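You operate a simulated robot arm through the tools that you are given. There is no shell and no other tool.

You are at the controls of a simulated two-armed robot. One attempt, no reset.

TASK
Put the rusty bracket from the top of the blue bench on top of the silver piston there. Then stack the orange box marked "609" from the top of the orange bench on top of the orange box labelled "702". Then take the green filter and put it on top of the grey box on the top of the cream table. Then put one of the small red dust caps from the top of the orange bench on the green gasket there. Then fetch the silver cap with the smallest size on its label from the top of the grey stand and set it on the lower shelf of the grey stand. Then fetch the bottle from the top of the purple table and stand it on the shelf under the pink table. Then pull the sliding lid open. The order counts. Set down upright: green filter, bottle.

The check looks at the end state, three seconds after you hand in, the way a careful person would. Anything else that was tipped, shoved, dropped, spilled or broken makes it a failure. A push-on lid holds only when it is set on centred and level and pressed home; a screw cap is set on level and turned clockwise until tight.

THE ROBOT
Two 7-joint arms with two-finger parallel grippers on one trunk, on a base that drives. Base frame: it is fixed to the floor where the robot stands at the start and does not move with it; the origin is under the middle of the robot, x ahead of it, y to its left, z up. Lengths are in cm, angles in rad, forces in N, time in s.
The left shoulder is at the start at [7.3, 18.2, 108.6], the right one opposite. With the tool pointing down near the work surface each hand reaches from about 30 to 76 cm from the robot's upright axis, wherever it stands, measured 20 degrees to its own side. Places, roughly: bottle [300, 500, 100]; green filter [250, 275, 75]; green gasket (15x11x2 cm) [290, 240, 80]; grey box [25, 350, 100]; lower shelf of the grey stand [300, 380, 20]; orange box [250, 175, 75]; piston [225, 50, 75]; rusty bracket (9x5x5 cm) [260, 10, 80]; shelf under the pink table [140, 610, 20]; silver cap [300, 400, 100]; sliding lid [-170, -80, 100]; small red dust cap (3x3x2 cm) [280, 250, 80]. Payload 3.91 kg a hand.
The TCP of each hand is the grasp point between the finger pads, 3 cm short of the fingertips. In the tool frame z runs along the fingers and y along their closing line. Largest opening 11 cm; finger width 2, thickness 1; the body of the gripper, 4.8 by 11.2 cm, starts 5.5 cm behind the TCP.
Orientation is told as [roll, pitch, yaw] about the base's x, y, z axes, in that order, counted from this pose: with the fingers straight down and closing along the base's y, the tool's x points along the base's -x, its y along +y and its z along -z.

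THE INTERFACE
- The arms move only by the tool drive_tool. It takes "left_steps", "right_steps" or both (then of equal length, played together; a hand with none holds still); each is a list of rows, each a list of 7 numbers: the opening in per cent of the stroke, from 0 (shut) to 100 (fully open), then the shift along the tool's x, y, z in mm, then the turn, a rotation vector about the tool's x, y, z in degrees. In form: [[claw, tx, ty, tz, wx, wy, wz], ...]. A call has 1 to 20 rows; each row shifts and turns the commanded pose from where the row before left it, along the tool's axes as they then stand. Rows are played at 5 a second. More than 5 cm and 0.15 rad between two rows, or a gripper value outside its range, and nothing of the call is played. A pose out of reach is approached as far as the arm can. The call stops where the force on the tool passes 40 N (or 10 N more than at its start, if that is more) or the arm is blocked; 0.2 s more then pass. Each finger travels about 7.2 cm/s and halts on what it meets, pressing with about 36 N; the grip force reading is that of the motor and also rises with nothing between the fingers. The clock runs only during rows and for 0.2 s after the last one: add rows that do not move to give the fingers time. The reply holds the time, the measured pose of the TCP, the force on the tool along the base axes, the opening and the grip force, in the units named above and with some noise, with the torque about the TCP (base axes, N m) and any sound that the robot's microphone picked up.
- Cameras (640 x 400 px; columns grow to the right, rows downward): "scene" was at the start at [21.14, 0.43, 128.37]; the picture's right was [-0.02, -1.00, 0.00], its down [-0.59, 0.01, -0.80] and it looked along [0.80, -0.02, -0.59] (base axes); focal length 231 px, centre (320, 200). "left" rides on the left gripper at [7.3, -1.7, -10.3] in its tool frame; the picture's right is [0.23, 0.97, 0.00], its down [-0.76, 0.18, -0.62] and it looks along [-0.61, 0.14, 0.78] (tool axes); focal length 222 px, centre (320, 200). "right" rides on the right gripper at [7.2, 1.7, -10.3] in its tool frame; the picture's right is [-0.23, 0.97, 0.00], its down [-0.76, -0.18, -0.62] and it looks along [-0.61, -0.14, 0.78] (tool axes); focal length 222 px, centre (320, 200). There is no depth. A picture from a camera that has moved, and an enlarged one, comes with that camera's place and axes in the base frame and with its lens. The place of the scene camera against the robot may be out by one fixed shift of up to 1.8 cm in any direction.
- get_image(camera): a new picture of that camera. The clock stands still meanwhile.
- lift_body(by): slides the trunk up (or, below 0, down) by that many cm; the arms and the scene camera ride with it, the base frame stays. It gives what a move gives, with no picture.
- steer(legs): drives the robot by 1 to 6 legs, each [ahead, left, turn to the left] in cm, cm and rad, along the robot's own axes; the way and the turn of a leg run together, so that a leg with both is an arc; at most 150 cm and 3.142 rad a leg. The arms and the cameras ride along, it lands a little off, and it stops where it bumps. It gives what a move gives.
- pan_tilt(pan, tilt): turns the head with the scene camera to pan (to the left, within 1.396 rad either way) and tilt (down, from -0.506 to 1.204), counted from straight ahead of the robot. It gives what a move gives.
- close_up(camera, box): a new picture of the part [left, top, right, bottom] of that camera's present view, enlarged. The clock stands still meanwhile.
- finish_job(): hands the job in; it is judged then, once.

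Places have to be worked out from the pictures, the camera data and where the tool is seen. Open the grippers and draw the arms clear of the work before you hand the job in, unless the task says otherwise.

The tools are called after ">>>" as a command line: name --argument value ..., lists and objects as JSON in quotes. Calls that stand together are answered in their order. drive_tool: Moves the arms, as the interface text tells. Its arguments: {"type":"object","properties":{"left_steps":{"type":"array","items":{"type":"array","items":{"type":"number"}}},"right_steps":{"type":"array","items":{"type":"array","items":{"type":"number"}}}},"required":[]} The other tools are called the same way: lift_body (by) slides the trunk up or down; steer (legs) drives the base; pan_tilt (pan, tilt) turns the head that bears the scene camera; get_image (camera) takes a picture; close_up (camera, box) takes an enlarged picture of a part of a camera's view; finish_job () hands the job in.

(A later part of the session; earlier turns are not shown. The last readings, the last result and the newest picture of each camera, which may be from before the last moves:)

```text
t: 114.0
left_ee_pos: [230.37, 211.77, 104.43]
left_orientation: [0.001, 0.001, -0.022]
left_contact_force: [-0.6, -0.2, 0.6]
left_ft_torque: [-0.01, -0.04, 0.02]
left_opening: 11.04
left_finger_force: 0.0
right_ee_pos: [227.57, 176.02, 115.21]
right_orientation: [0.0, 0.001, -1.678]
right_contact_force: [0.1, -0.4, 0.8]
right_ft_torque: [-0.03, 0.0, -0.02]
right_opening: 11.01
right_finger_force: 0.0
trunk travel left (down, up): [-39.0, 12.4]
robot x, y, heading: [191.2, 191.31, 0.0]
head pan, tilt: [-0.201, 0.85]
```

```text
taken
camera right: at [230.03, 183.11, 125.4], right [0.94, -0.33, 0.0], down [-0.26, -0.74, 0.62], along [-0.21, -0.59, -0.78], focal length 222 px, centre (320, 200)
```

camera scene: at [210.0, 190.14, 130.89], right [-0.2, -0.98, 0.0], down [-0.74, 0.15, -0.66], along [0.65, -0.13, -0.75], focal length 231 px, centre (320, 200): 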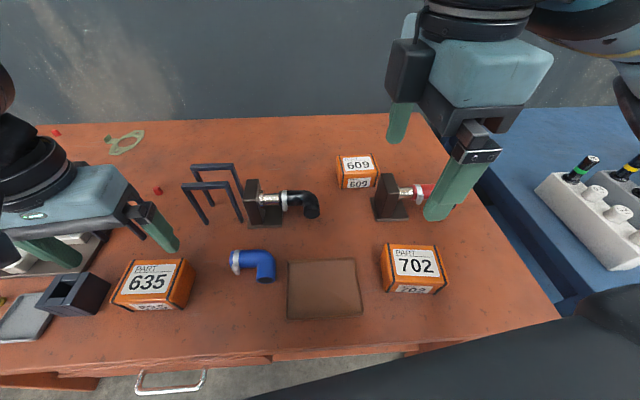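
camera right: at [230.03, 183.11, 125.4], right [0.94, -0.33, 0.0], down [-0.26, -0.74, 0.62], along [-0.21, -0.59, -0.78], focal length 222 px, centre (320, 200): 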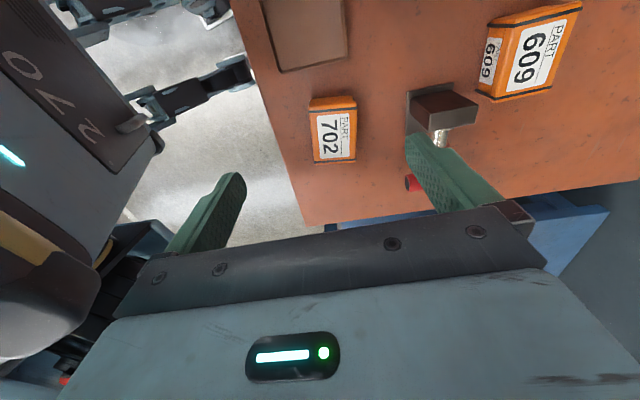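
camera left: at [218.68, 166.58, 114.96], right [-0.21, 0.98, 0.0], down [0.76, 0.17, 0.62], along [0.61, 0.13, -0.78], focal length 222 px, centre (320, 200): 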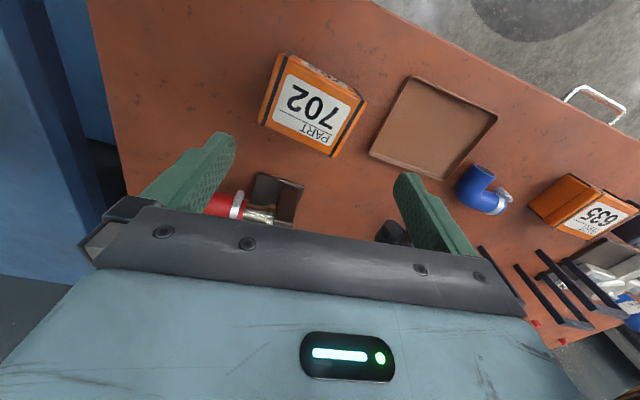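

Yaw −1.68 is fine for the right wrist. I advance the base 4 cm and move the open gripper over 609 at about z 104.

>>> steer --legs '[[4, 0, 0]]'

>>> drive_tool --right_steps '[[100, -6.9, 46.7, 18, 0, 0, 0], [100, -6.9, 46.7, 18, 0, 0, 0], [100, -6.9, 46.7, 18, 0, 0, 0], [100, -6.9, 46.7, 18, 0, 0, 0], [100, -6.9, 46.7, 18, 0, 0, 0], [100, -6.9, 46.7, 18, 0, 0, 0], [100, 0, 0, 0, 0, 0, 0]]'

>>> get_image --camera "right"

>>> get_image --camera "scene"

```text
t: 114.9
left_ee_pos: [234.55, 211.76, 104.49]
left_orientation: [0.0, -0.001, -0.023]
left_contact_force: [0.1, 0.6, 0.2]
left_ft_torque: [-0.01, 0.0, 0.02]
left_opening: 11.0
left_finger_force: 0.0
right_ee_pos: [231.55, 176.15, 115.18]
right_orientation: [-0.001, -0.001, -1.676]
right_contact_force: [1.2, 0.0, -0.8]
right_ft_torque: [-0.03, 0.03, 0.02]
right_opening: 11.0
right_finger_force: 0.2
trunk travel left (down, up): [-39.0, 12.4]
robot x, y, heading: [195.18, 191.24, -0.004]
head pan, tilt: [-0.201, 0.85]
```

```text
refused: row 1 steps farther than a row can; nothing moved
```

```text
taken
camera right: at [234.05, 183.14, 125.39], right [0.94, -0.33, 0.0], down [-0.26, -0.74, 0.62], along [-0.21, -0.59, -0.78], focal length 222 px, centre (320, 200)
```

right: 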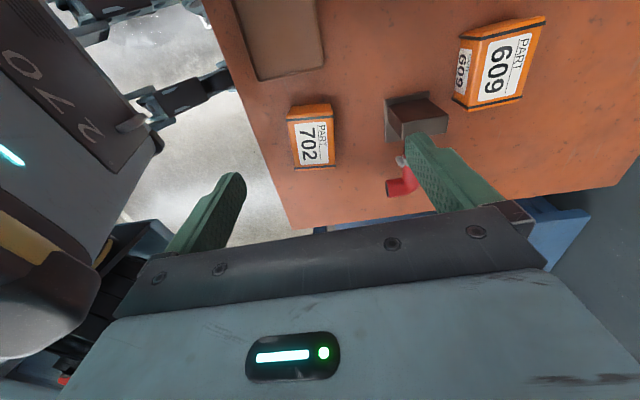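

```text
taken
camera scene: at [214.04, 190.19, 130.89], right [-0.2, -0.98, 0.0], down [-0.74, 0.15, -0.66], along [0.65, -0.13, -0.75], focal length 231 px, centre (320, 200)
```

scene: 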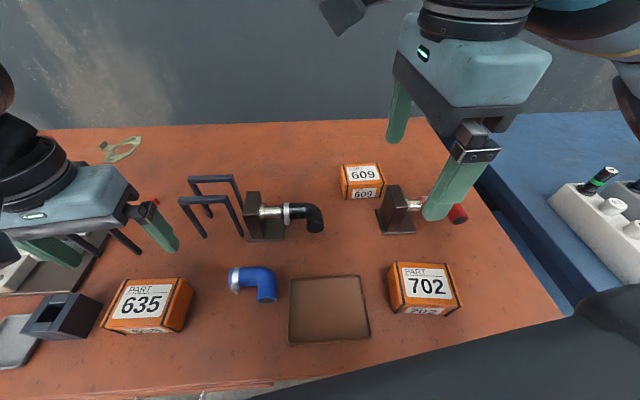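

Each row exceeded the 5 cm limit, so nothing moved. I split the same move into smaller steps.

>>> drive_tool --right_steps '[[100, -5.2, 35, 13.5, 0, 0, 0], [100, -5.2, 35, 13.5, 0, 0, 0], [100, -5.2, 35, 13.5, 0, 0, 0], [100, -5.2, 35, 13.5, 0, 0, 0], [100, -5.2, 35, 13.5, 0, 0, 0], [100, -5.2, 35, 13.5, 0, 0, 0], [100, -5.2, 35, 13.5, 0, 0, 0], [100, -5.2, 35, 13.5, 0, 0, 0], [100, 0, 0, 0, 0, 0, 0]]'

>>> get_image --camera "right"

>>> get_image --camera "scene"

```text
t: 116.9
left_ee_pos: [234.26, 211.85, 104.54]
left_orientation: [0.0, -0.001, -0.022]
left_contact_force: [-0.4, 0.2, 0.5]
left_ft_torque: [-0.03, -0.03, 0.05]
left_opening: 11.02
left_finger_force: 0.1
right_ee_pos: [259.05, 168.92, 104.55]
right_orientation: [0.0, 0.001, -1.674]
right_contact_force: [1.0, -0.4, 0.9]
right_ft_torque: [0.02, -0.01, 0.0]
right_opening: 10.98
right_finger_force: 0.0
trunk travel left (down, up): [-39.0, 12.4]
robot x, y, heading: [195.08, 191.02, -0.0]
head pan, tilt: [-0.201, 0.85]
```

```text
taken
camera right: at [261.51, 175.98, 114.81], right [0.94, -0.33, 0.0], down [-0.26, -0.74, 0.62], along [-0.2, -0.59, -0.78], focal length 222 px, centre (320, 200)
```

right: 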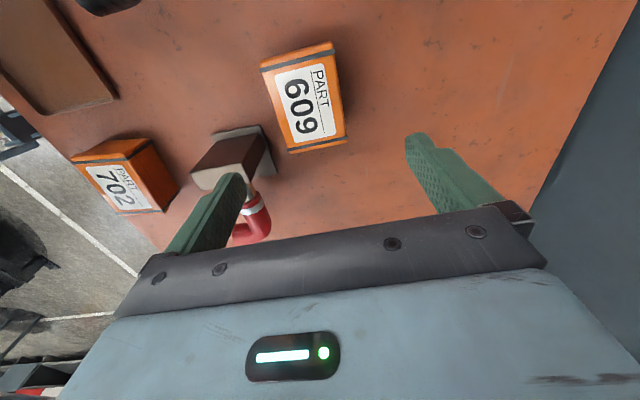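

```text
taken
camera scene: at [213.94, 190.18, 130.9], right [-0.2, -0.98, 0.0], down [-0.74, 0.15, -0.66], along [0.65, -0.13, -0.75], focal length 231 px, centre (320, 200)
```

scene: 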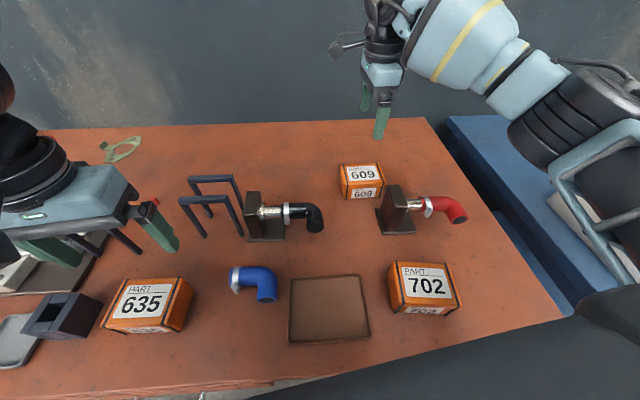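

The open gripper hangs above the box region. I zoom in on 609 from this closer view to fine-tune before descending.

>>> close_up --camera "right" --box '[240, 20, 368, 170]'

```text
2.67 times, centred on (304, 95) of right
camera zoom: at [261.51, 175.98, 114.81], right [0.94, -0.33, 0.0], down [-0.26, -0.74, 0.62], along [-0.2, -0.59, -0.78], focal length 592 px, centre (363, 480)
```

zoom: 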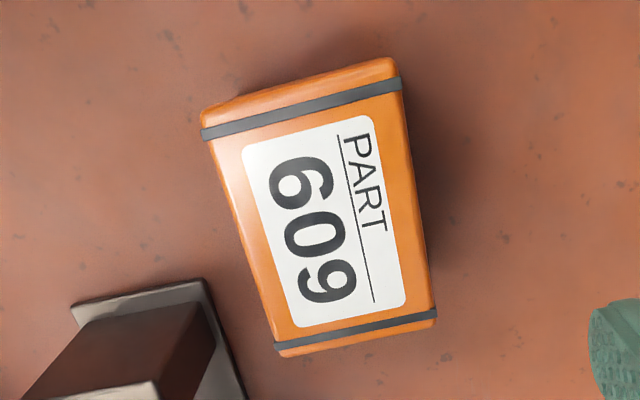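

Refined: 609's centre is about [257.5, 168.8] with top near z 87. I shift 1.5 cm and descend to just above the box to confirm the fingers straddle it.

>>> drive_tool --right_steps '[[100, -2.5, -14.8, 0, 0, 0, 0.9], [100, 0, 0, 40, 0, 0, 0], [100, 0, 0, 40, 0, 0, 0], [100, 0, 0, 40, 0, 0, 0], [100, 0, 0, 0, 0, 0, 0]]'

>>> get_image --camera "right"

>>> close_up --camera "scene" --box '[310, 80, 470, 240]'

```text
t: 118.1
left_ee_pos: [234.5, 211.76, 104.43]
left_orientation: [0.0, 0.002, -0.023]
left_contact_force: [0.1, -0.1, -0.3]
left_ft_torque: [0.07, 0.0, 0.0]
left_opening: 11.0
left_finger_force: 0.1
right_ee_pos: [257.5, 168.86, 92.44]
right_orientation: [0.001, 0.001, -1.693]
right_contact_force: [0.5, 0.7, -0.1]
right_ft_torque: [-0.02, 0.02, -0.04]
right_opening: 10.98
right_finger_force: 0.1
trunk travel left (down, up): [-39.0, 12.4]
robot x, y, heading: [195.11, 190.83, 0.0]
head pan, tilt: [-0.201, 0.85]
```

```text
taken
camera right: at [259.91, 175.83, 102.67], right [0.94, -0.34, 0.0], down [-0.27, -0.73, 0.62], along [-0.21, -0.59, -0.78], focal length 222 px, centre (320, 200)
```

right: 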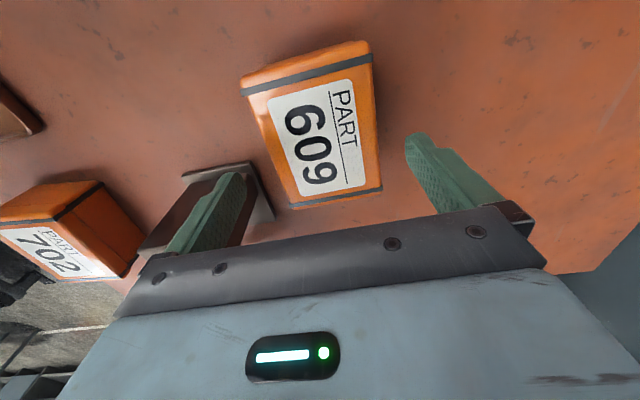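

```text
2.50 times, centred on (390, 160) of scene
camera zoom: at [213.96, 190.21, 130.9], right [-0.2, -0.98, 0.0], down [-0.74, 0.15, -0.66], along [0.65, -0.13, -0.75], focal length 578 px, centre (145, 300)
```

zoom: 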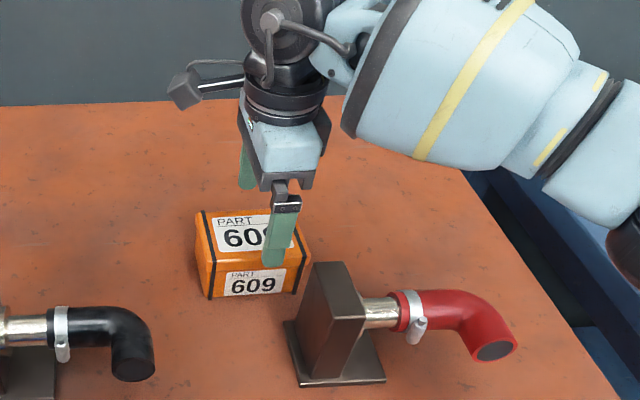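

The box centre works out to [257.5, 169.0], right between the fingers. I descend to z 86 in small steps.

>>> drive_tool --right_steps '[[100, 0, 0, 20, 0, 0, 0], [100, 0, 0, 20, 0, 0, 0], [100, 0, 0, 15, 0, 0, 0], [100, 0, 0, 10, 0, 0, 0], [100, 0, 0, 0, 0, 0, 0]]'

>>> get_image --camera "right"

>>> close_up --camera "scene" --box '[310, 80, 470, 240]'

```text
t: 119.3
left_ee_pos: [234.36, 211.84, 104.48]
left_orientation: [0.0, 0.0, -0.022]
left_contact_force: [-0.2, 1.0, 0.6]
left_ft_torque: [-0.02, 0.03, 0.0]
left_opening: 11.01
left_finger_force: 0.0
right_ee_pos: [257.43, 168.91, 85.85]
right_orientation: [0.0, 0.001, -1.693]
right_contact_force: [-1.0, 0.9, 0.2]
right_ft_torque: [-0.01, -0.01, 0.0]
right_opening: 11.0
right_finger_force: 0.0
trunk travel left (down, up): [-39.0, 12.4]
robot x, y, heading: [195.6, 191.32, -0.005]
head pan, tilt: [-0.201, 0.85]
```

```text
taken
camera right: at [259.99, 175.95, 96.09], right [0.94, -0.34, 0.0], down [-0.27, -0.73, 0.62], along [-0.21, -0.59, -0.78], focal length 222 px, centre (320, 200)
```

right: 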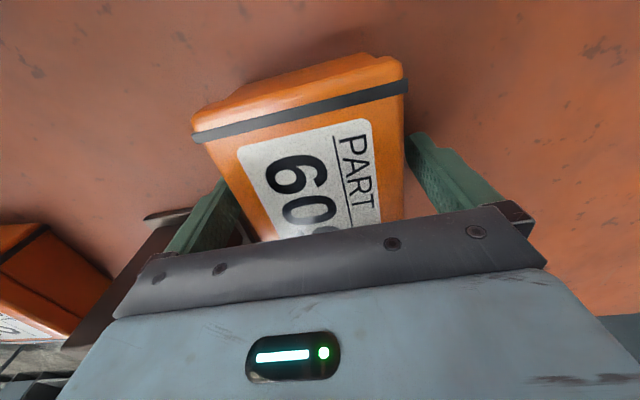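

```text
2.50 times, centred on (390, 160) of scene
camera zoom: at [213.97, 190.19, 130.9], right [-0.2, -0.98, 0.0], down [-0.74, 0.15, -0.66], along [0.65, -0.13, -0.75], focal length 578 px, centre (145, 300)
```

zoom: 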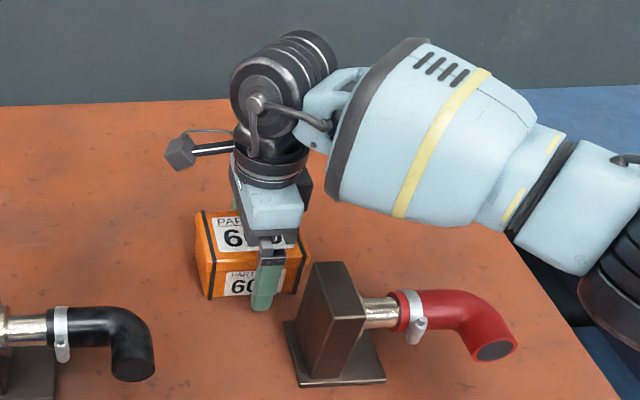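

Fingers are on both sides of the box with no contact force. I close the grip.

>>> drive_tool --right_steps '[[0, 0, 0, 0, 0, 0, 0], [0, 0, 0, 0, 0, 0, 0], [0, 0, 0, 0, 0, 0, 0], [0, 0, 0, 0, 0, 0, 0]]'

>>> drive_tool --right_steps '[[0, 0, 0, -10, 0, 0, 0], [0, 0, 0, -20, 0, 0, 0], [0, 0, 0, -30, 0, 0, 0], [0, 0, 0, -40, 0, 0, 0], [0, 0, 0, -40, 0, 0, 0], [0, 0, 0, -30, 0, 0, 0], [0, 0, 0, 0, 0, 0, 0]]'

>>> get_image --camera "right"

>>> get_image --camera "scene"

```text
t: 120.3
left_ee_pos: [234.42, 211.8, 104.42]
left_orientation: [-0.001, 0.0, -0.023]
left_contact_force: [1.1, -0.5, 0.2]
left_ft_torque: [0.01, 0.02, 0.03]
left_opening: 11.0
left_finger_force: 0.0
right_ee_pos: [257.42, 168.93, 85.96]
right_orientation: [0.001, 0.002, -1.693]
right_contact_force: [-0.5, -1.1, 0.2]
right_ft_torque: [0.01, -0.17, -0.03]
right_opening: 7.99
right_finger_force: 36.1
trunk travel left (down, up): [-39.0, 12.4]
robot x, y, heading: [195.18, 191.2, -0.004]
head pan, tilt: [-0.201, 0.85]
```

```text
t: 121.9
left_ee_pos: [234.43, 211.86, 104.49]
left_orientation: [0.0, 0.002, -0.023]
left_contact_force: [-0.2, 0.5, -0.3]
left_ft_torque: [-0.01, -0.02, 0.0]
left_opening: 10.97
left_finger_force: 0.0
right_ee_pos: [257.39, 168.64, 103.09]
right_orientation: [-0.003, 0.001, -1.691]
right_contact_force: [0.1, -0.1, -4.8]
right_ft_torque: [-0.03, -0.01, -0.02]
right_opening: 7.98
right_finger_force: 36.2
trunk travel left (down, up): [-39.0, 12.4]
robot x, y, heading: [195.14, 190.68, 0.001]
head pan, tilt: [-0.201, 0.85]
```

```text
taken
camera right: at [259.96, 175.63, 113.13], right [0.94, -0.34, 0.0], down [-0.27, -0.73, 0.62], along [-0.21, -0.59, -0.78], focal length 222 px, centre (320, 200)
```

right: 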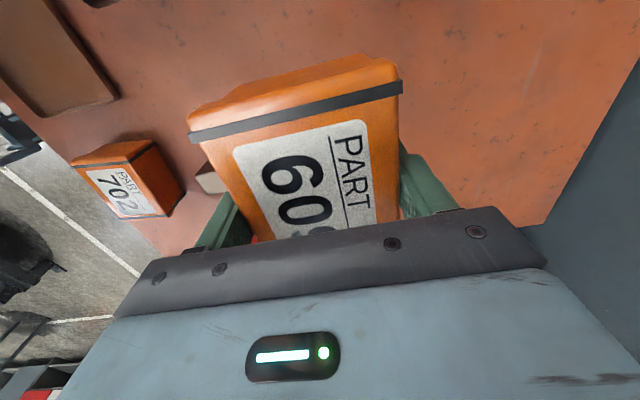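

```text
taken
camera scene: at [214.05, 190.17, 130.88], right [-0.2, -0.98, 0.0], down [-0.74, 0.15, -0.66], along [0.65, -0.13, -0.75], focal length 231 px, centre (320, 200)
```

scene: 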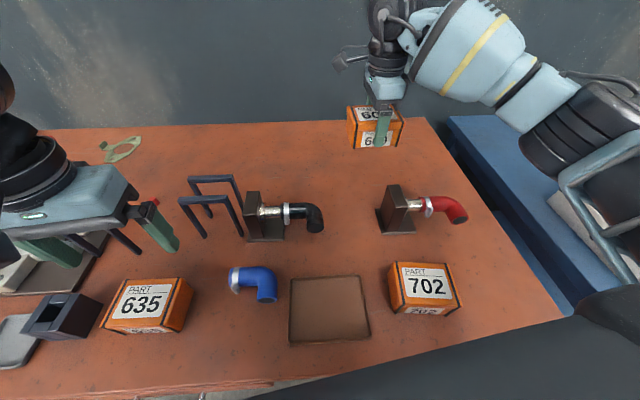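

The box is firmly held (7.98 cm wide). I lift higher to clear the brown stand, carry it back over 702 (about [227.2, 167.4], yaw −0.24) and align.

>>> drive_tool --right_steps '[[0, 0, 0, -35, 0, 0, 0], [0, 0, 0, -35, 0, 0, 0], [0, -7.1, -42.4, 0, 0, 0, 0], [0, -7.1, -42.4, 0, 0, 0, 0], [0, -7.1, -42.4, 0, 0, 0, 0], [0, -7.1, -42.4, 0, 0, 0, 0], [0, -7.1, -42.4, 0, 0, 0, 0], [0, -7.1, -42.4, 0, 0, 0, 0], [0, -7.1, -42.4, 0, 0, 0, 0], [0, 0, 0, 0, 0, 0, 6.9], [0, 0, 0, 0, 0, 0, 0]]'

>>> get_image --camera "scene"

>>> get_image --camera "right"

>>> get_image --camera "left"

```text
t: 124.3
left_ee_pos: [234.41, 211.82, 104.47]
left_orientation: [0.0, 0.0, -0.022]
left_contact_force: [0.8, 0.0, -0.5]
left_ft_torque: [0.03, 0.0, -0.01]
left_opening: 10.99
left_finger_force: 0.2
right_ee_pos: [227.47, 167.32, 110.27]
right_orientation: [0.001, 0.0, -1.813]
right_contact_force: [-0.5, -0.5, -4.3]
right_ft_torque: [-0.01, 0.03, -0.01]
right_opening: 7.99
right_finger_force: 35.7
trunk travel left (down, up): [-39.0, 12.4]
robot x, y, heading: [195.22, 190.96, -0.003]
head pan, tilt: [-0.201, 0.85]
```

```text
taken
camera scene: at [213.97, 190.17, 130.9], right [-0.2, -0.98, 0.0], down [-0.74, 0.15, -0.66], along [0.65, -0.13, -0.75], focal length 231 px, centre (320, 200)
```

scene: 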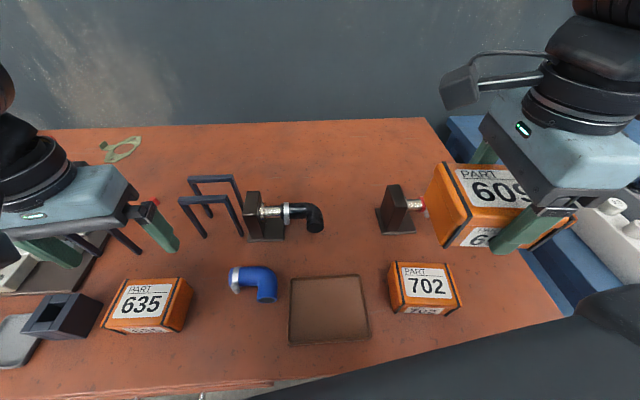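

```text
taken
camera right: at [230.81, 174.0, 120.42], right [0.89, -0.45, 0.0], down [-0.35, -0.7, 0.62], along [-0.28, -0.56, -0.78], focal length 222 px, centre (320, 200)
```

right: 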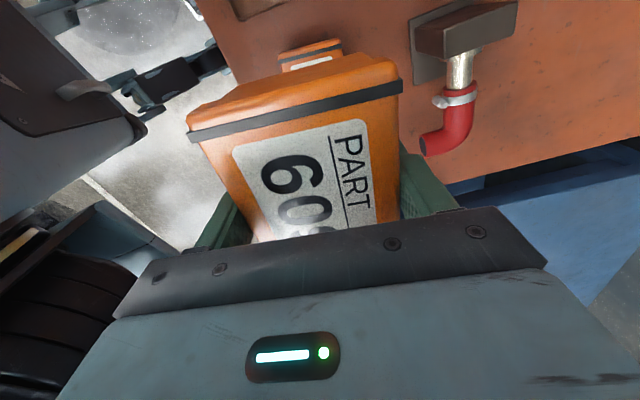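

```text
taken
camera left: at [227.08, 210.21, 114.94], right [-0.21, 0.98, 0.0], down [0.77, 0.16, 0.62], along [0.61, 0.13, -0.78], focal length 222 px, centre (320, 200)
```

left: 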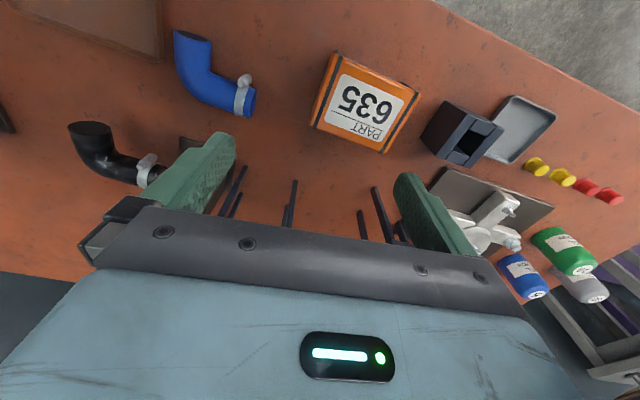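

The box hangs above 702. I zoom with the scene camera to compare the held box with 702 and cancel the camera's fixed shift.

>>> close_up --camera "scene" --box '[370, 140, 590, 330]'

```text
2.11 times, centred on (480, 235) of scene
camera zoom: at [213.97, 190.17, 130.9], right [-0.2, -0.98, 0.0], down [-0.74, 0.15, -0.66], along [0.65, -0.13, -0.75], focal length 487 px, centre (-17, 126)
```

zoom: 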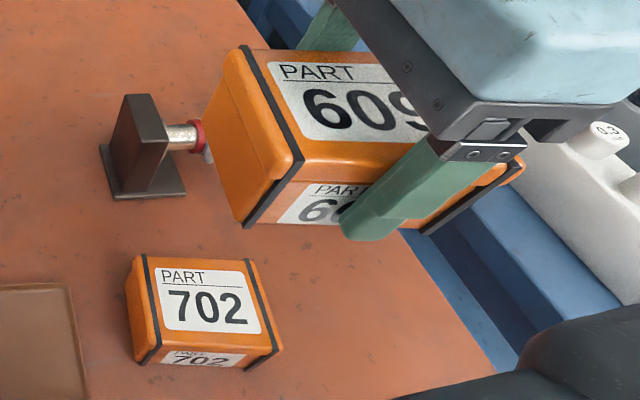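

The scene and hand fixes of 702 differ by nearly a centimetre, so I bring the left hand's camera nearer to get a direct look at 702 under the held box.

>>> drive_tool --left_steps '[[100, 0, -36, -24, 0, 0, 0], [100, 0, -36, -24, 0, 0, 0], [100, 0, -36, -24, 0, 0, 0], [100, 0, -36, -24, 0, 0, 0], [100, 0, -36, -24, 0, 0, 0], [100, 0, 0, 0, 0, 0, 0]]'

>>> get_image --camera "left"

```text
t: 125.7
left_ee_pos: [233.78, 193.47, 116.42]
left_orientation: [0.001, 0.0, -0.021]
left_contact_force: [0.0, 0.8, -0.5]
left_ft_torque: [0.01, -0.01, -0.02]
left_opening: 10.99
left_finger_force: 0.0
right_ee_pos: [227.43, 167.43, 110.29]
right_orientation: [0.0, 0.0, -1.812]
right_contact_force: [-0.9, 0.6, -5.3]
right_ft_torque: [-0.03, 0.02, 0.02]
right_opening: 7.98
right_finger_force: 35.9
trunk travel left (down, up): [-39.0, 12.4]
robot x, y, heading: [195.4, 191.08, -0.004]
head pan, tilt: [-0.201, 0.85]
```

```text
taken
camera left: at [226.52, 191.9, 126.93], right [-0.21, 0.98, 0.0], down [0.77, 0.16, 0.62], along [0.61, 0.13, -0.78], focal length 222 px, centre (320, 200)
```

left: 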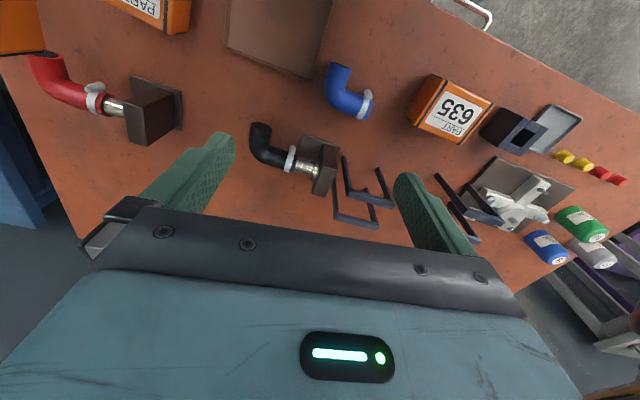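

Box 702 is just cut off at the top of the picture. I pitch the left hand back by 16° to bring it fully into view.

>>> drive_tool --left_steps '[[100, 0, 0, 0, 0, 8, 0], [100, 0, 0, 0, 0, 8, 0], [100, 0, 0, 0, 0, 0, 0]]'

>>> close_up --camera "left" --box '[0, 0, 240, 150]'

```text
t: 126.5
left_ee_pos: [233.9, 193.5, 116.48]
left_orientation: [0.0, 0.28, -0.023]
left_contact_force: [-0.2, 0.5, 0.1]
left_ft_torque: [0.03, 0.0, 0.01]
left_opening: 11.03
left_finger_force: 0.1
right_ee_pos: [227.5, 167.35, 110.27]
right_orientation: [-0.001, 0.0, -1.812]
right_contact_force: [-1.3, 0.6, -4.7]
right_ft_torque: [0.01, 0.0, -0.01]
right_opening: 7.98
right_finger_force: 36.0
trunk travel left (down, up): [-39.0, 12.4]
robot x, y, heading: [195.2, 191.15, -0.005]
head pan, tilt: [-0.201, 0.85]
```

```text
2.67 times, centred on (120, 75) of left
camera zoom: at [229.74, 191.91, 128.49], right [-0.2, 0.98, 0.06], down [0.91, 0.16, 0.39], along [0.37, 0.13, -0.92], focal length 592 px, centre (853, 533)
```

zoom: 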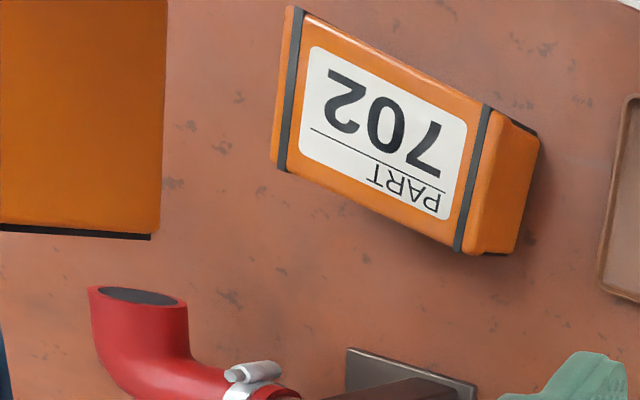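

From this view 702's centre is [227.05, 167.25] (top ≈ 87.5), so the held box is only 0.4 cm off. I correct, lower to just above, and move the left hand back out of the way.

>>> drive_tool --left_steps '[[100, 0, 0, 0, 0, -8, 0], [100, 0, 0, 0, 0, -8, 0], [100, 0, 40, 0, 0, 0, 0], [100, 0, 40, 0, 0, 0, 0], [100, 0, 40, 0, 0, 0, 0], [100, 0, 0, 0, 0, 0, 0]]' --right_steps '[[0, -1.9, -3.6, 0, 0, 0, 0], [0, 0, 0, 40, 0, 0, 0], [0, 0, 0, 40, 0, 0, 0], [0, 0, 0, 40, 0, 0, 0], [0, 0, 0, 36, 0, 0, 0], [0, 0, 0, 0, 0, 0, 0]]'

>>> close_up --camera "scene" --box '[350, 180, 530, 330]'

>>> get_image --camera "right"

```text
t: 127.9
left_ee_pos: [233.94, 205.63, 116.53]
left_orientation: [0.0, -0.001, -0.021]
left_contact_force: [-0.6, -0.2, -0.5]
left_ft_torque: [0.02, 0.0, -0.01]
left_opening: 11.03
left_finger_force: 0.1
right_ee_pos: [227.45, 167.2, 94.28]
right_orientation: [-0.001, 0.0, -1.811]
right_contact_force: [0.8, -0.4, -5.1]
right_ft_torque: [0.01, 0.0, 0.01]
right_opening: 7.99
right_finger_force: 35.7
right hand out of reach, approached as far as the arm can: row 5
trunk travel left (down, up): [-39.0, 12.4]
robot x, y, heading: [194.92, 190.8, -0.0]
head pan, tilt: [-0.201, 0.85]
```

```text
2.67 times, centred on (440, 255) of scene
camera zoom: at [214.01, 190.1, 130.89], right [-0.2, -0.98, 0.0], down [-0.74, 0.15, -0.66], along [0.65, -0.13, -0.75], focal length 617 px, centre (0, 53)
```

zoom: 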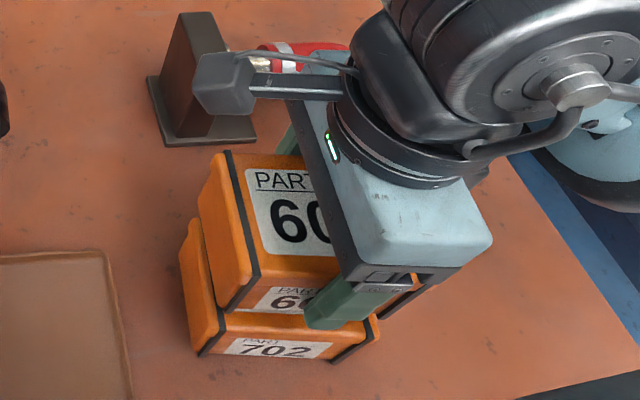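

```text
taken
camera right: at [230.83, 174.01, 104.45], right [0.89, -0.45, 0.0], down [-0.35, -0.7, 0.62], along [-0.28, -0.55, -0.78], focal length 222 px, centre (320, 200)
```

right: 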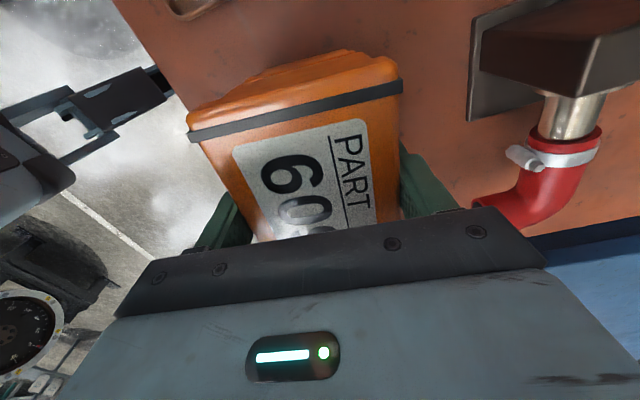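

The arm is at its close-in limit here. I raise the box slightly, back the base off 6 cm, and bring the box back over 702 with the arm in a better range.

>>> drive_tool --right_steps '[[0, 0, 0, -30, 0, 0, 0], [0, 0, 0, 0, 0, 0, 0]]'

>>> steer --legs '[[-6, 0, 0]]'

>>> drive_tool --right_steps '[[0, 7.2, 29.1, 0, 0, 0, 0], [0, 7.2, 29.1, 0, 0, 0, 0], [0, 0, 0, 0, 0, 0, 0]]'

```text
t: 128.5
left_ee_pos: [233.98, 205.67, 116.44]
left_orientation: [0.0, 0.001, -0.022]
left_contact_force: [-0.4, 0.4, 0.4]
left_ft_torque: [0.01, 0.0, 0.04]
left_opening: 10.99
left_finger_force: 0.1
right_ee_pos: [227.65, 167.19, 97.39]
right_orientation: [-0.001, -0.001, -1.812]
right_contact_force: [0.3, -0.7, -3.9]
right_ft_torque: [-0.02, -0.01, -0.02]
right_opening: 8.01
right_finger_force: 35.8
trunk travel left (down, up): [-39.0, 12.4]
robot x, y, heading: [195.34, 190.99, -0.0]
head pan, tilt: [-0.201, 0.85]
```

```text
t: 129.5
left_ee_pos: [227.97, 205.53, 116.62]
left_orientation: [-0.001, -0.001, -0.022]
left_contact_force: [-1.0, 0.3, -0.1]
left_ft_torque: [0.0, -0.03, -0.02]
left_opening: 11.0
left_finger_force: 0.0
right_ee_pos: [221.56, 167.24, 97.35]
right_orientation: [0.002, -0.002, -1.814]
right_contact_force: [-0.1, 0.0, -4.1]
right_ft_torque: [0.0, -0.04, 0.0]
right_opening: 7.96
right_finger_force: 35.5
trunk travel left (down, up): [-39.0, 12.4]
robot x, y, heading: [189.31, 191.15, -0.001]
head pan, tilt: [-0.201, 0.85]
```

```text
t: 130.3
left_ee_pos: [228.03, 205.55, 116.37]
left_orientation: [0.0, 0.001, -0.022]
left_contact_force: [-0.3, -0.1, 0.0]
left_ft_torque: [-0.05, 0.03, 0.0]
left_opening: 11.02
left_finger_force: 0.1
right_ee_pos: [227.9, 167.19, 97.21]
right_orientation: [-0.003, -0.001, -1.811]
right_contact_force: [0.3, 0.9, -4.1]
right_ft_torque: [-0.02, 0.04, 0.05]
right_opening: 8.0
right_finger_force: 35.7
trunk travel left (down, up): [-39.0, 12.4]
robot x, y, heading: [189.33, 191.11, 0.0]
head pan, tilt: [-0.201, 0.85]
```

The hand is at [227.9, 167.2]; I shift 0.7 cm in x and lower in fine steps to feel the contact.

>>> drive_tool --right_steps '[[0, -2, -6.8, 0, 0, 0, 0], [0, 0, 0, 20, 0, 0, 0], [0, 0, 0, 15, 0, 0, 0], [0, 0, 0, 5, 0, 0, 0], [0, 0, 0, 4, 0, 0, 0], [0, 0, 0, 3, 0, 0, 0]]'

>>> close_up --camera "scene" --box '[350, 180, 530, 340]'

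```text
t: 131.7
left_ee_pos: [228.01, 205.62, 116.48]
left_orientation: [0.001, -0.001, -0.021]
left_contact_force: [-0.1, 0.3, 0.2]
left_ft_torque: [0.02, 0.02, 0.02]
left_opening: 10.99
left_finger_force: 0.1
right_ee_pos: [226.91, 167.36, 92.67]
right_orientation: [-0.001, -0.001, -1.811]
right_contact_force: [0.1, 0.2, -4.3]
right_ft_torque: [0.03, 0.04, 0.02]
right_opening: 7.99
right_finger_force: 35.9
trunk travel left (down, up): [-39.0, 12.4]
robot x, y, heading: [189.16, 191.01, -0.002]
head pan, tilt: [-0.201, 0.85]
```

```text
2.50 times, centred on (440, 260) of scene
camera zoom: at [207.97, 190.17, 130.89], right [-0.2, -0.98, 0.0], down [-0.74, 0.15, -0.66], along [0.65, -0.13, -0.75], focal length 578 px, centre (20, 50)
```

zoom: 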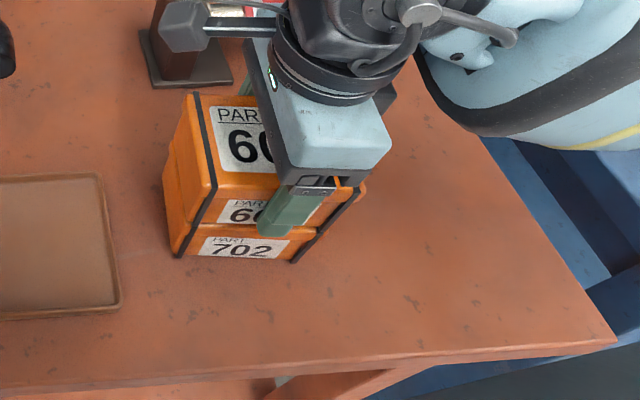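

The straps of the two boxes line up nicely. I keep lowering in 3 mm steps until contact.

>>> drive_tool --right_steps '[[0, 0, 0, 3, 0, 0, 0], [0, 0, 0, 3, 0, 0, 0], [0, 0, 0, 3, 0, 0, 0]]'

```text
t: 132.5
left_ee_pos: [227.86, 205.63, 116.6]
left_orientation: [0.0, -0.001, -0.023]
left_contact_force: [0.1, -0.3, 0.2]
left_ft_torque: [-0.03, 0.02, 0.02]
left_opening: 10.99
left_finger_force: 0.1
right_ee_pos: [226.91, 167.27, 91.83]
right_orientation: [0.005, 0.0, -1.813]
right_contact_force: [-0.1, -3.3, 16.9]
right_ft_torque: [-0.62, 0.97, 0.16]
right_opening: 8.0
right_finger_force: 35.9
trunk travel left (down, up): [-39.0, 12.4]
robot x, y, heading: [189.27, 191.29, -0.001]
head pan, tilt: [-0.201, 0.85]
```

Contact with 17 N at z 91.8. I ease off, open the fingers and lift straight up.

>>> drive_tool --right_steps '[[0, 0, 0, -2, 0, 0, 0], [0, 0, 0, 0, 0, 0, 0], [80, 0, 0, 0, 0, 0, 0], [100, 0, 0, 0, 0, 0, 0], [100, 0, 0, 0, 0, 0, 0], [100, 0, 0, 0, 0, 0, 0], [100, 0, 0, -20, 0, 0, 0], [100, 0, 0, -40, 0, 0, 0], [100, 0, 0, -40, 0, 0, 0], [100, 0, 0, -40, 0, 0, 0], [100, 0, 0, 0, 0, 0, 0]]'

>>> get_image --camera "scene"

>>> get_image --camera "right"

```text
t: 134.9
left_ee_pos: [227.97, 205.59, 116.51]
left_orientation: [-0.001, 0.001, -0.024]
left_contact_force: [-0.5, -0.3, -0.1]
left_ft_torque: [0.02, 0.0, 0.01]
left_opening: 10.99
left_finger_force: 0.0
right_ee_pos: [226.74, 167.0, 105.83]
right_orientation: [-0.002, 0.001, -1.815]
right_contact_force: [-0.2, 0.3, -0.1]
right_ft_torque: [-0.03, -0.01, 0.01]
right_opening: 11.02
right_finger_force: 0.1
trunk travel left (down, up): [-39.0, 12.4]
robot x, y, heading: [188.9, 191.18, -0.003]
head pan, tilt: [-0.201, 0.85]
```

```text
taken
camera scene: at [207.96, 190.17, 130.89], right [-0.2, -0.98, 0.0], down [-0.74, 0.15, -0.66], along [0.65, -0.13, -0.75], focal length 231 px, centre (320, 200)
```

scene: 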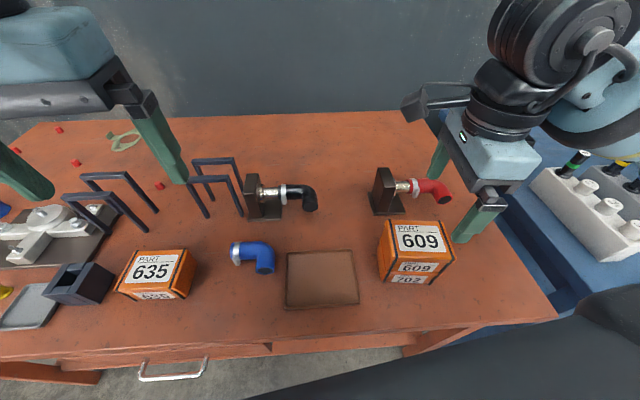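

```text
taken
camera right: at [230.24, 173.66, 116.14], right [0.89, -0.45, 0.0], down [-0.35, -0.7, 0.62], along [-0.28, -0.56, -0.78], focal length 222 px, centre (320, 200)
```

right: 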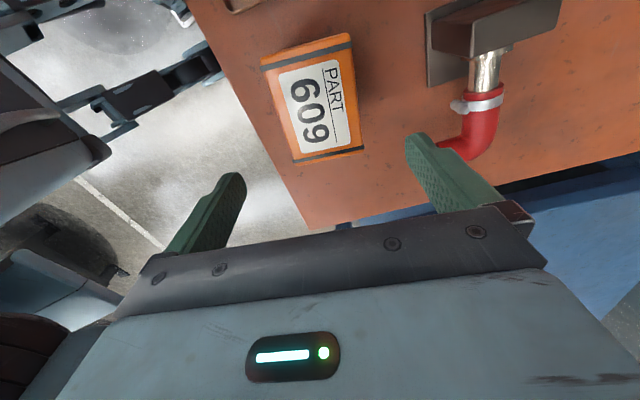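

609 sits squarely on 702. Next is the green filter near the bench's left end; I raise and straighten the right hand, then drive left along the bench.

>>> drive_tool --right_steps '[[100, 0, 0, -30, 0, 0, -8], [100, 0, 0, -30, 0, 0, -8], [100, 0, 0, -30, 0, 0, -8], [100, 0, 0, 0, 0, 0, -8], [100, 0, 0, 0, 0, 0, -8], [100, 0, 0, 0, 0, 0, -8], [100, 0, 0, 0, 0, 0, -8], [100, 0, 0, 0, 0, 0, -8], [100, 0, 0, 0, 0, 0, -8], [100, 0, 0, 0, 0, 0, -8], [100, 0, 0, 0, 0, 0, -8], [100, 0, 0, 0, 0, 0, -8], [100, 0, 0, 0, 0, 0, -8]]'

>>> steer --legs '[[-9, 60, 0]]'

>>> pan_tilt --pan 0.2 --tilt 0.8

>>> get_image --camera "scene"

>>> get_image --camera "left"

```text
t: 137.7
left_ee_pos: [227.96, 205.55, 116.56]
left_orientation: [-0.001, -0.001, -0.023]
left_contact_force: [0.9, 0.0, -0.3]
left_ft_torque: [0.02, 0.01, -0.02]
left_opening: 11.0
left_finger_force: 0.0
right_ee_pos: [226.93, 167.36, 115.0]
right_orientation: [-0.001, 0.0, 0.006]
right_contact_force: [0.2, -0.5, 0.1]
right_ft_torque: [-0.03, 0.01, 0.04]
right_opening: 11.01
right_finger_force: 0.1
trunk travel left (down, up): [-39.0, 12.4]
robot x, y, heading: [189.12, 191.24, -0.0]
head pan, tilt: [-0.201, 0.85]
```

```text
t: 143.4
left_ee_pos: [218.96, 265.07, 116.51]
left_orientation: [0.001, 0.0, -0.024]
left_contact_force: [0.3, -0.8, 0.6]
left_ft_torque: [-0.01, -0.03, -0.01]
left_opening: 11.01
left_finger_force: 0.0
right_ee_pos: [217.82, 226.94, 115.07]
right_orientation: [-0.001, 0.0, 0.002]
right_contact_force: [-0.2, -0.1, 0.4]
right_ft_torque: [0.03, -0.01, 0.02]
right_opening: 11.0
right_finger_force: 0.0
trunk travel left (down, up): [-39.0, 12.4]
robot x, y, heading: [180.14, 250.75, -0.004]
head pan, tilt: [-0.201, 0.85]
```

```text
t: 144.2
left_ee_pos: [218.97, 265.04, 116.48]
left_orientation: [0.001, 0.001, -0.026]
left_contact_force: [0.1, -0.3, 0.7]
left_ft_torque: [0.03, -0.01, 0.02]
left_opening: 11.0
left_finger_force: 0.0
right_ee_pos: [217.78, 226.66, 114.94]
right_orientation: [-0.001, 0.001, 0.002]
right_contact_force: [-0.7, 0.2, 0.7]
right_ft_torque: [-0.03, 0.0, 0.0]
right_opening: 11.0
right_finger_force: 0.1
trunk travel left (down, up): [-39.0, 12.4]
robot x, y, heading: [180.32, 250.95, -0.008]
head pan, tilt: [0.201, 0.799]
```

```text
taken
camera scene: at [199.12, 252.87, 131.3], right [0.2, -0.98, 0.0], down [-0.7, -0.14, -0.7], along [0.68, 0.14, -0.72], focal length 231 px, centre (320, 200)
```

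scene: 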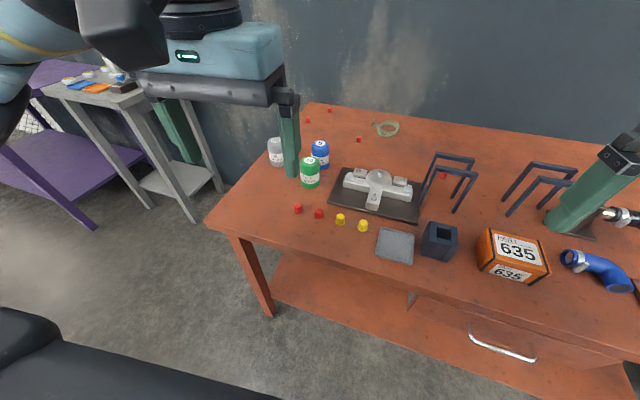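

```text
taken
camera left: at [211.6, 263.59, 126.93], right [-0.2, 0.98, 0.0], down [0.77, 0.16, 0.62], along [0.61, 0.13, -0.78], focal length 222 px, centre (320, 200)
```

left: 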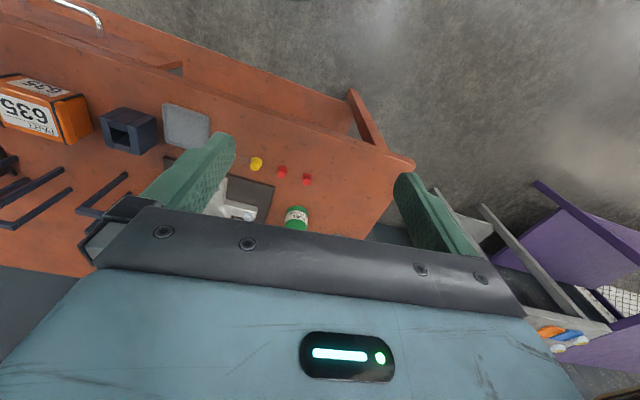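

The green filter stands next to a blue and a grey one at about [252, 266]. I zoom in on that corner.

>>> close_up --camera "scene" --box '[240, 95, 440, 260]'

>>> close_up --camera "scene" --box '[255, 130, 345, 225]'

```text
2.42 times, centred on (340, 178) of scene
camera zoom: at [199.12, 252.87, 131.3], right [0.2, -0.98, 0.0], down [-0.7, -0.14, -0.7], along [0.68, 0.14, -0.72], focal length 561 px, centre (272, 254)
```

zoom: 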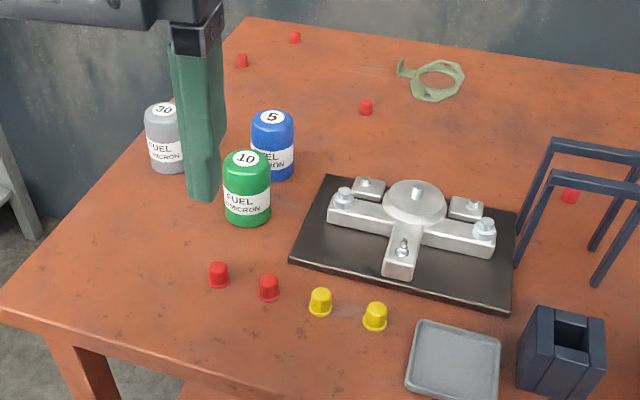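

```text
4.21 times, centred on (300, 178) of scene
camera zoom: at [199.12, 252.87, 131.3], right [0.2, -0.98, 0.0], down [-0.7, -0.14, -0.7], along [0.68, 0.14, -0.72], focal length 974 px, centre (404, 295)
```

zoom: 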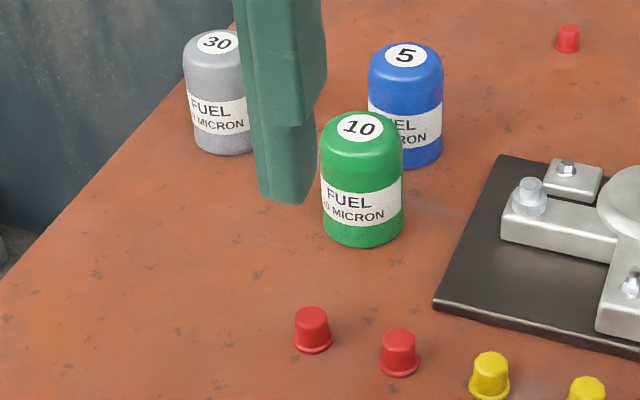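

The green filter ("10 micron") stands upright at about [252.7, 266.7], about 6 cm wide and 9–10 cm tall, with room around it. I move the base in 10 cm and bring the left hand toward it.

>>> steer --legs '[[11, -4, 0]]'

>>> get_image --camera "left"

```text
t: 145.5
left_ee_pos: [229.86, 261.21, 116.45]
left_orientation: [-0.001, 0.001, -0.021]
left_contact_force: [-0.9, 1.4, 0.7]
left_ft_torque: [0.0, 0.06, -0.04]
left_opening: 11.03
left_finger_force: 0.0
right_ee_pos: [228.76, 222.76, 114.97]
right_orientation: [0.0, 0.002, 0.003]
right_contact_force: [0.3, 0.1, 0.8]
right_ft_torque: [0.03, 0.02, -0.02]
right_opening: 11.03
right_finger_force: 0.1
trunk travel left (down, up): [-39.0, 12.4]
robot x, y, heading: [191.25, 246.56, -0.002]
head pan, tilt: [0.201, 0.799]
```

```text
taken
camera left: at [222.54, 259.65, 126.93], right [-0.21, 0.98, 0.0], down [0.76, 0.16, 0.62], along [0.61, 0.13, -0.78], focal length 222 px, centre (320, 200)
```

left: 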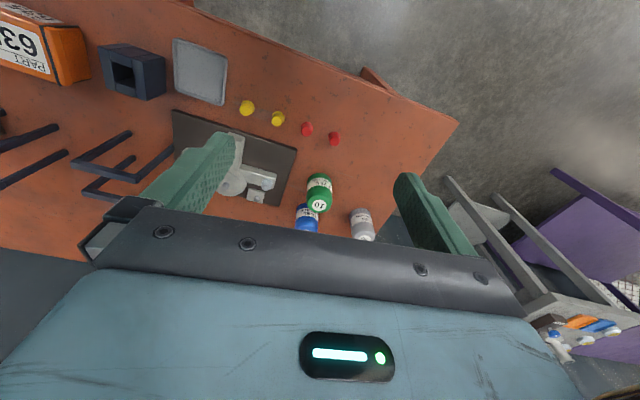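

The filter's top reads [251.8, 265.9] from the hand camera. I move above it at z 105 and look again.

>>> drive_tool --left_steps '[[100, -35.8, 8.75, 19, 0, 0, 0], [100, -35.8, 8.75, 19, 0, 0, 0], [100, -35.8, 8.75, 19, 0, 0, 0], [100, -35.8, 8.75, 19, 0, 0, 0], [100, -35.8, 8.75, 19, 0, 0, 0], [100, -35.8, 8.75, 19, 0, 0, 0], [100, 0, 0, 0, 0, 0, 0]]'

>>> get_image --camera "left"

>>> get_image --camera "scene"

```text
t: 147.1
left_ee_pos: [251.53, 266.0, 105.21]
left_orientation: [-0.001, -0.002, -0.023]
left_contact_force: [0.1, 0.0, -0.5]
left_ft_torque: [-0.01, -0.01, -0.01]
left_opening: 11.02
left_finger_force: 0.0
right_ee_pos: [228.9, 222.84, 114.95]
right_orientation: [-0.001, 0.0, 0.005]
right_contact_force: [-0.2, 0.2, -0.4]
right_ft_torque: [-0.02, 0.01, -0.02]
right_opening: 11.02
right_finger_force: 0.0
trunk travel left (down, up): [-39.0, 12.4]
robot x, y, heading: [191.05, 246.87, -0.002]
head pan, tilt: [0.201, 0.799]
```

```text
taken
camera left: at [244.16, 264.36, 115.68], right [-0.21, 0.98, 0.0], down [0.76, 0.16, 0.62], along [0.61, 0.13, -0.78], focal length 222 px, centre (320, 200)
```

left: 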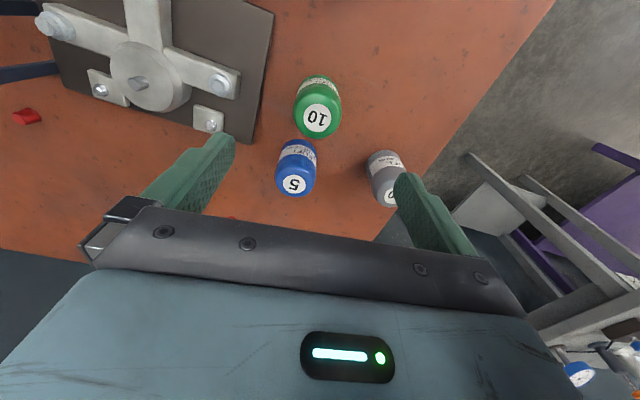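

```text
taken
camera scene: at [210.01, 248.91, 131.31], right [0.2, -0.98, 0.0], down [-0.7, -0.14, -0.7], along [0.68, 0.14, -0.72], focal length 231 px, centre (320, 200)
```

scene: 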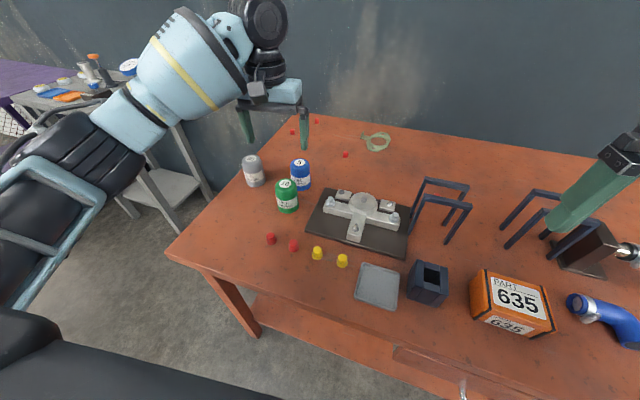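

The filter's axis is at [252.5, 266.0] and its top at z ≈ 90. I shift 1 cm and descend to z 86.4 with the fingers on either side.

>>> drive_tool --left_steps '[[100, -10, 0, 0, 0, 0, 0], [100, 0, 0, 40, 0, 0, 0], [100, 0, 0, 40, 0, 0, 0], [100, 0, 0, 40, 0, 0, 0], [100, 0, 0, 35, 0, 0, 0], [100, 0, 0, 33, 0, 0, 0], [100, 0, 0, 0, 0, 0, 0]]'

>>> get_image --camera "left"

>>> close_up --camera "scene" --box '[210, 80, 370, 240]'

```text
t: 148.7
left_ee_pos: [252.44, 265.89, 86.43]
left_orientation: [0.0, -0.001, -0.024]
left_contact_force: [0.0, -0.4, 0.2]
left_ft_torque: [0.01, 0.01, 0.0]
left_opening: 11.02
left_finger_force: 0.1
right_ee_pos: [228.81, 222.91, 114.99]
right_orientation: [0.0, 0.0, 0.004]
right_contact_force: [0.3, 0.3, -0.1]
right_ft_torque: [0.01, 0.02, -0.01]
right_opening: 10.97
right_finger_force: 0.0
trunk travel left (down, up): [-39.0, 12.4]
robot x, y, heading: [191.01, 246.85, -0.005]
head pan, tilt: [0.201, 0.799]
```

```text
taken
camera left: at [245.1, 264.3, 96.88], right [-0.21, 0.98, 0.0], down [0.76, 0.16, 0.62], along [0.61, 0.13, -0.78], focal length 222 px, centre (320, 200)
```

left: 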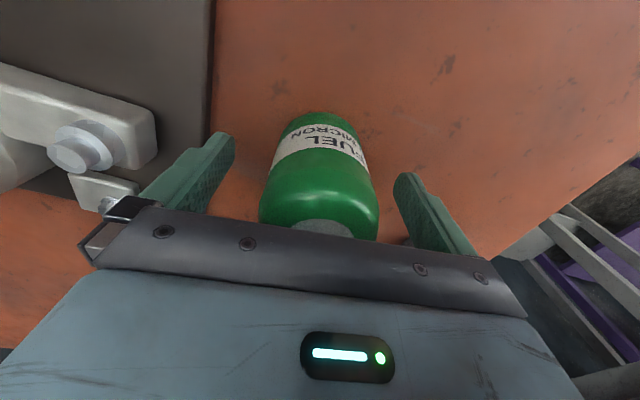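

```text
2.50 times, centred on (290, 160) of scene
camera zoom: at [210.06, 248.9, 131.3], right [0.2, -0.98, 0.0], down [-0.7, -0.14, -0.7], along [0.68, 0.14, -0.72], focal length 578 px, centre (395, 300)
```

zoom: 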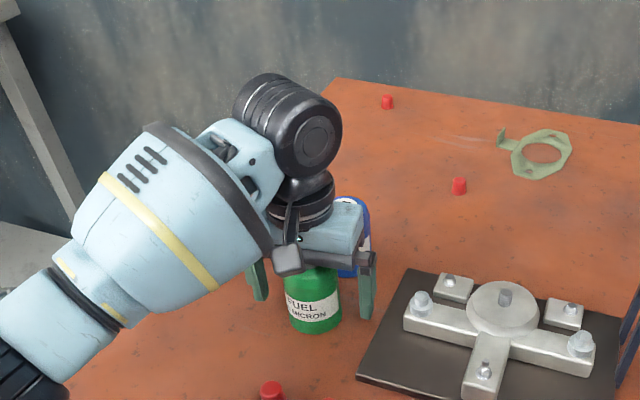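

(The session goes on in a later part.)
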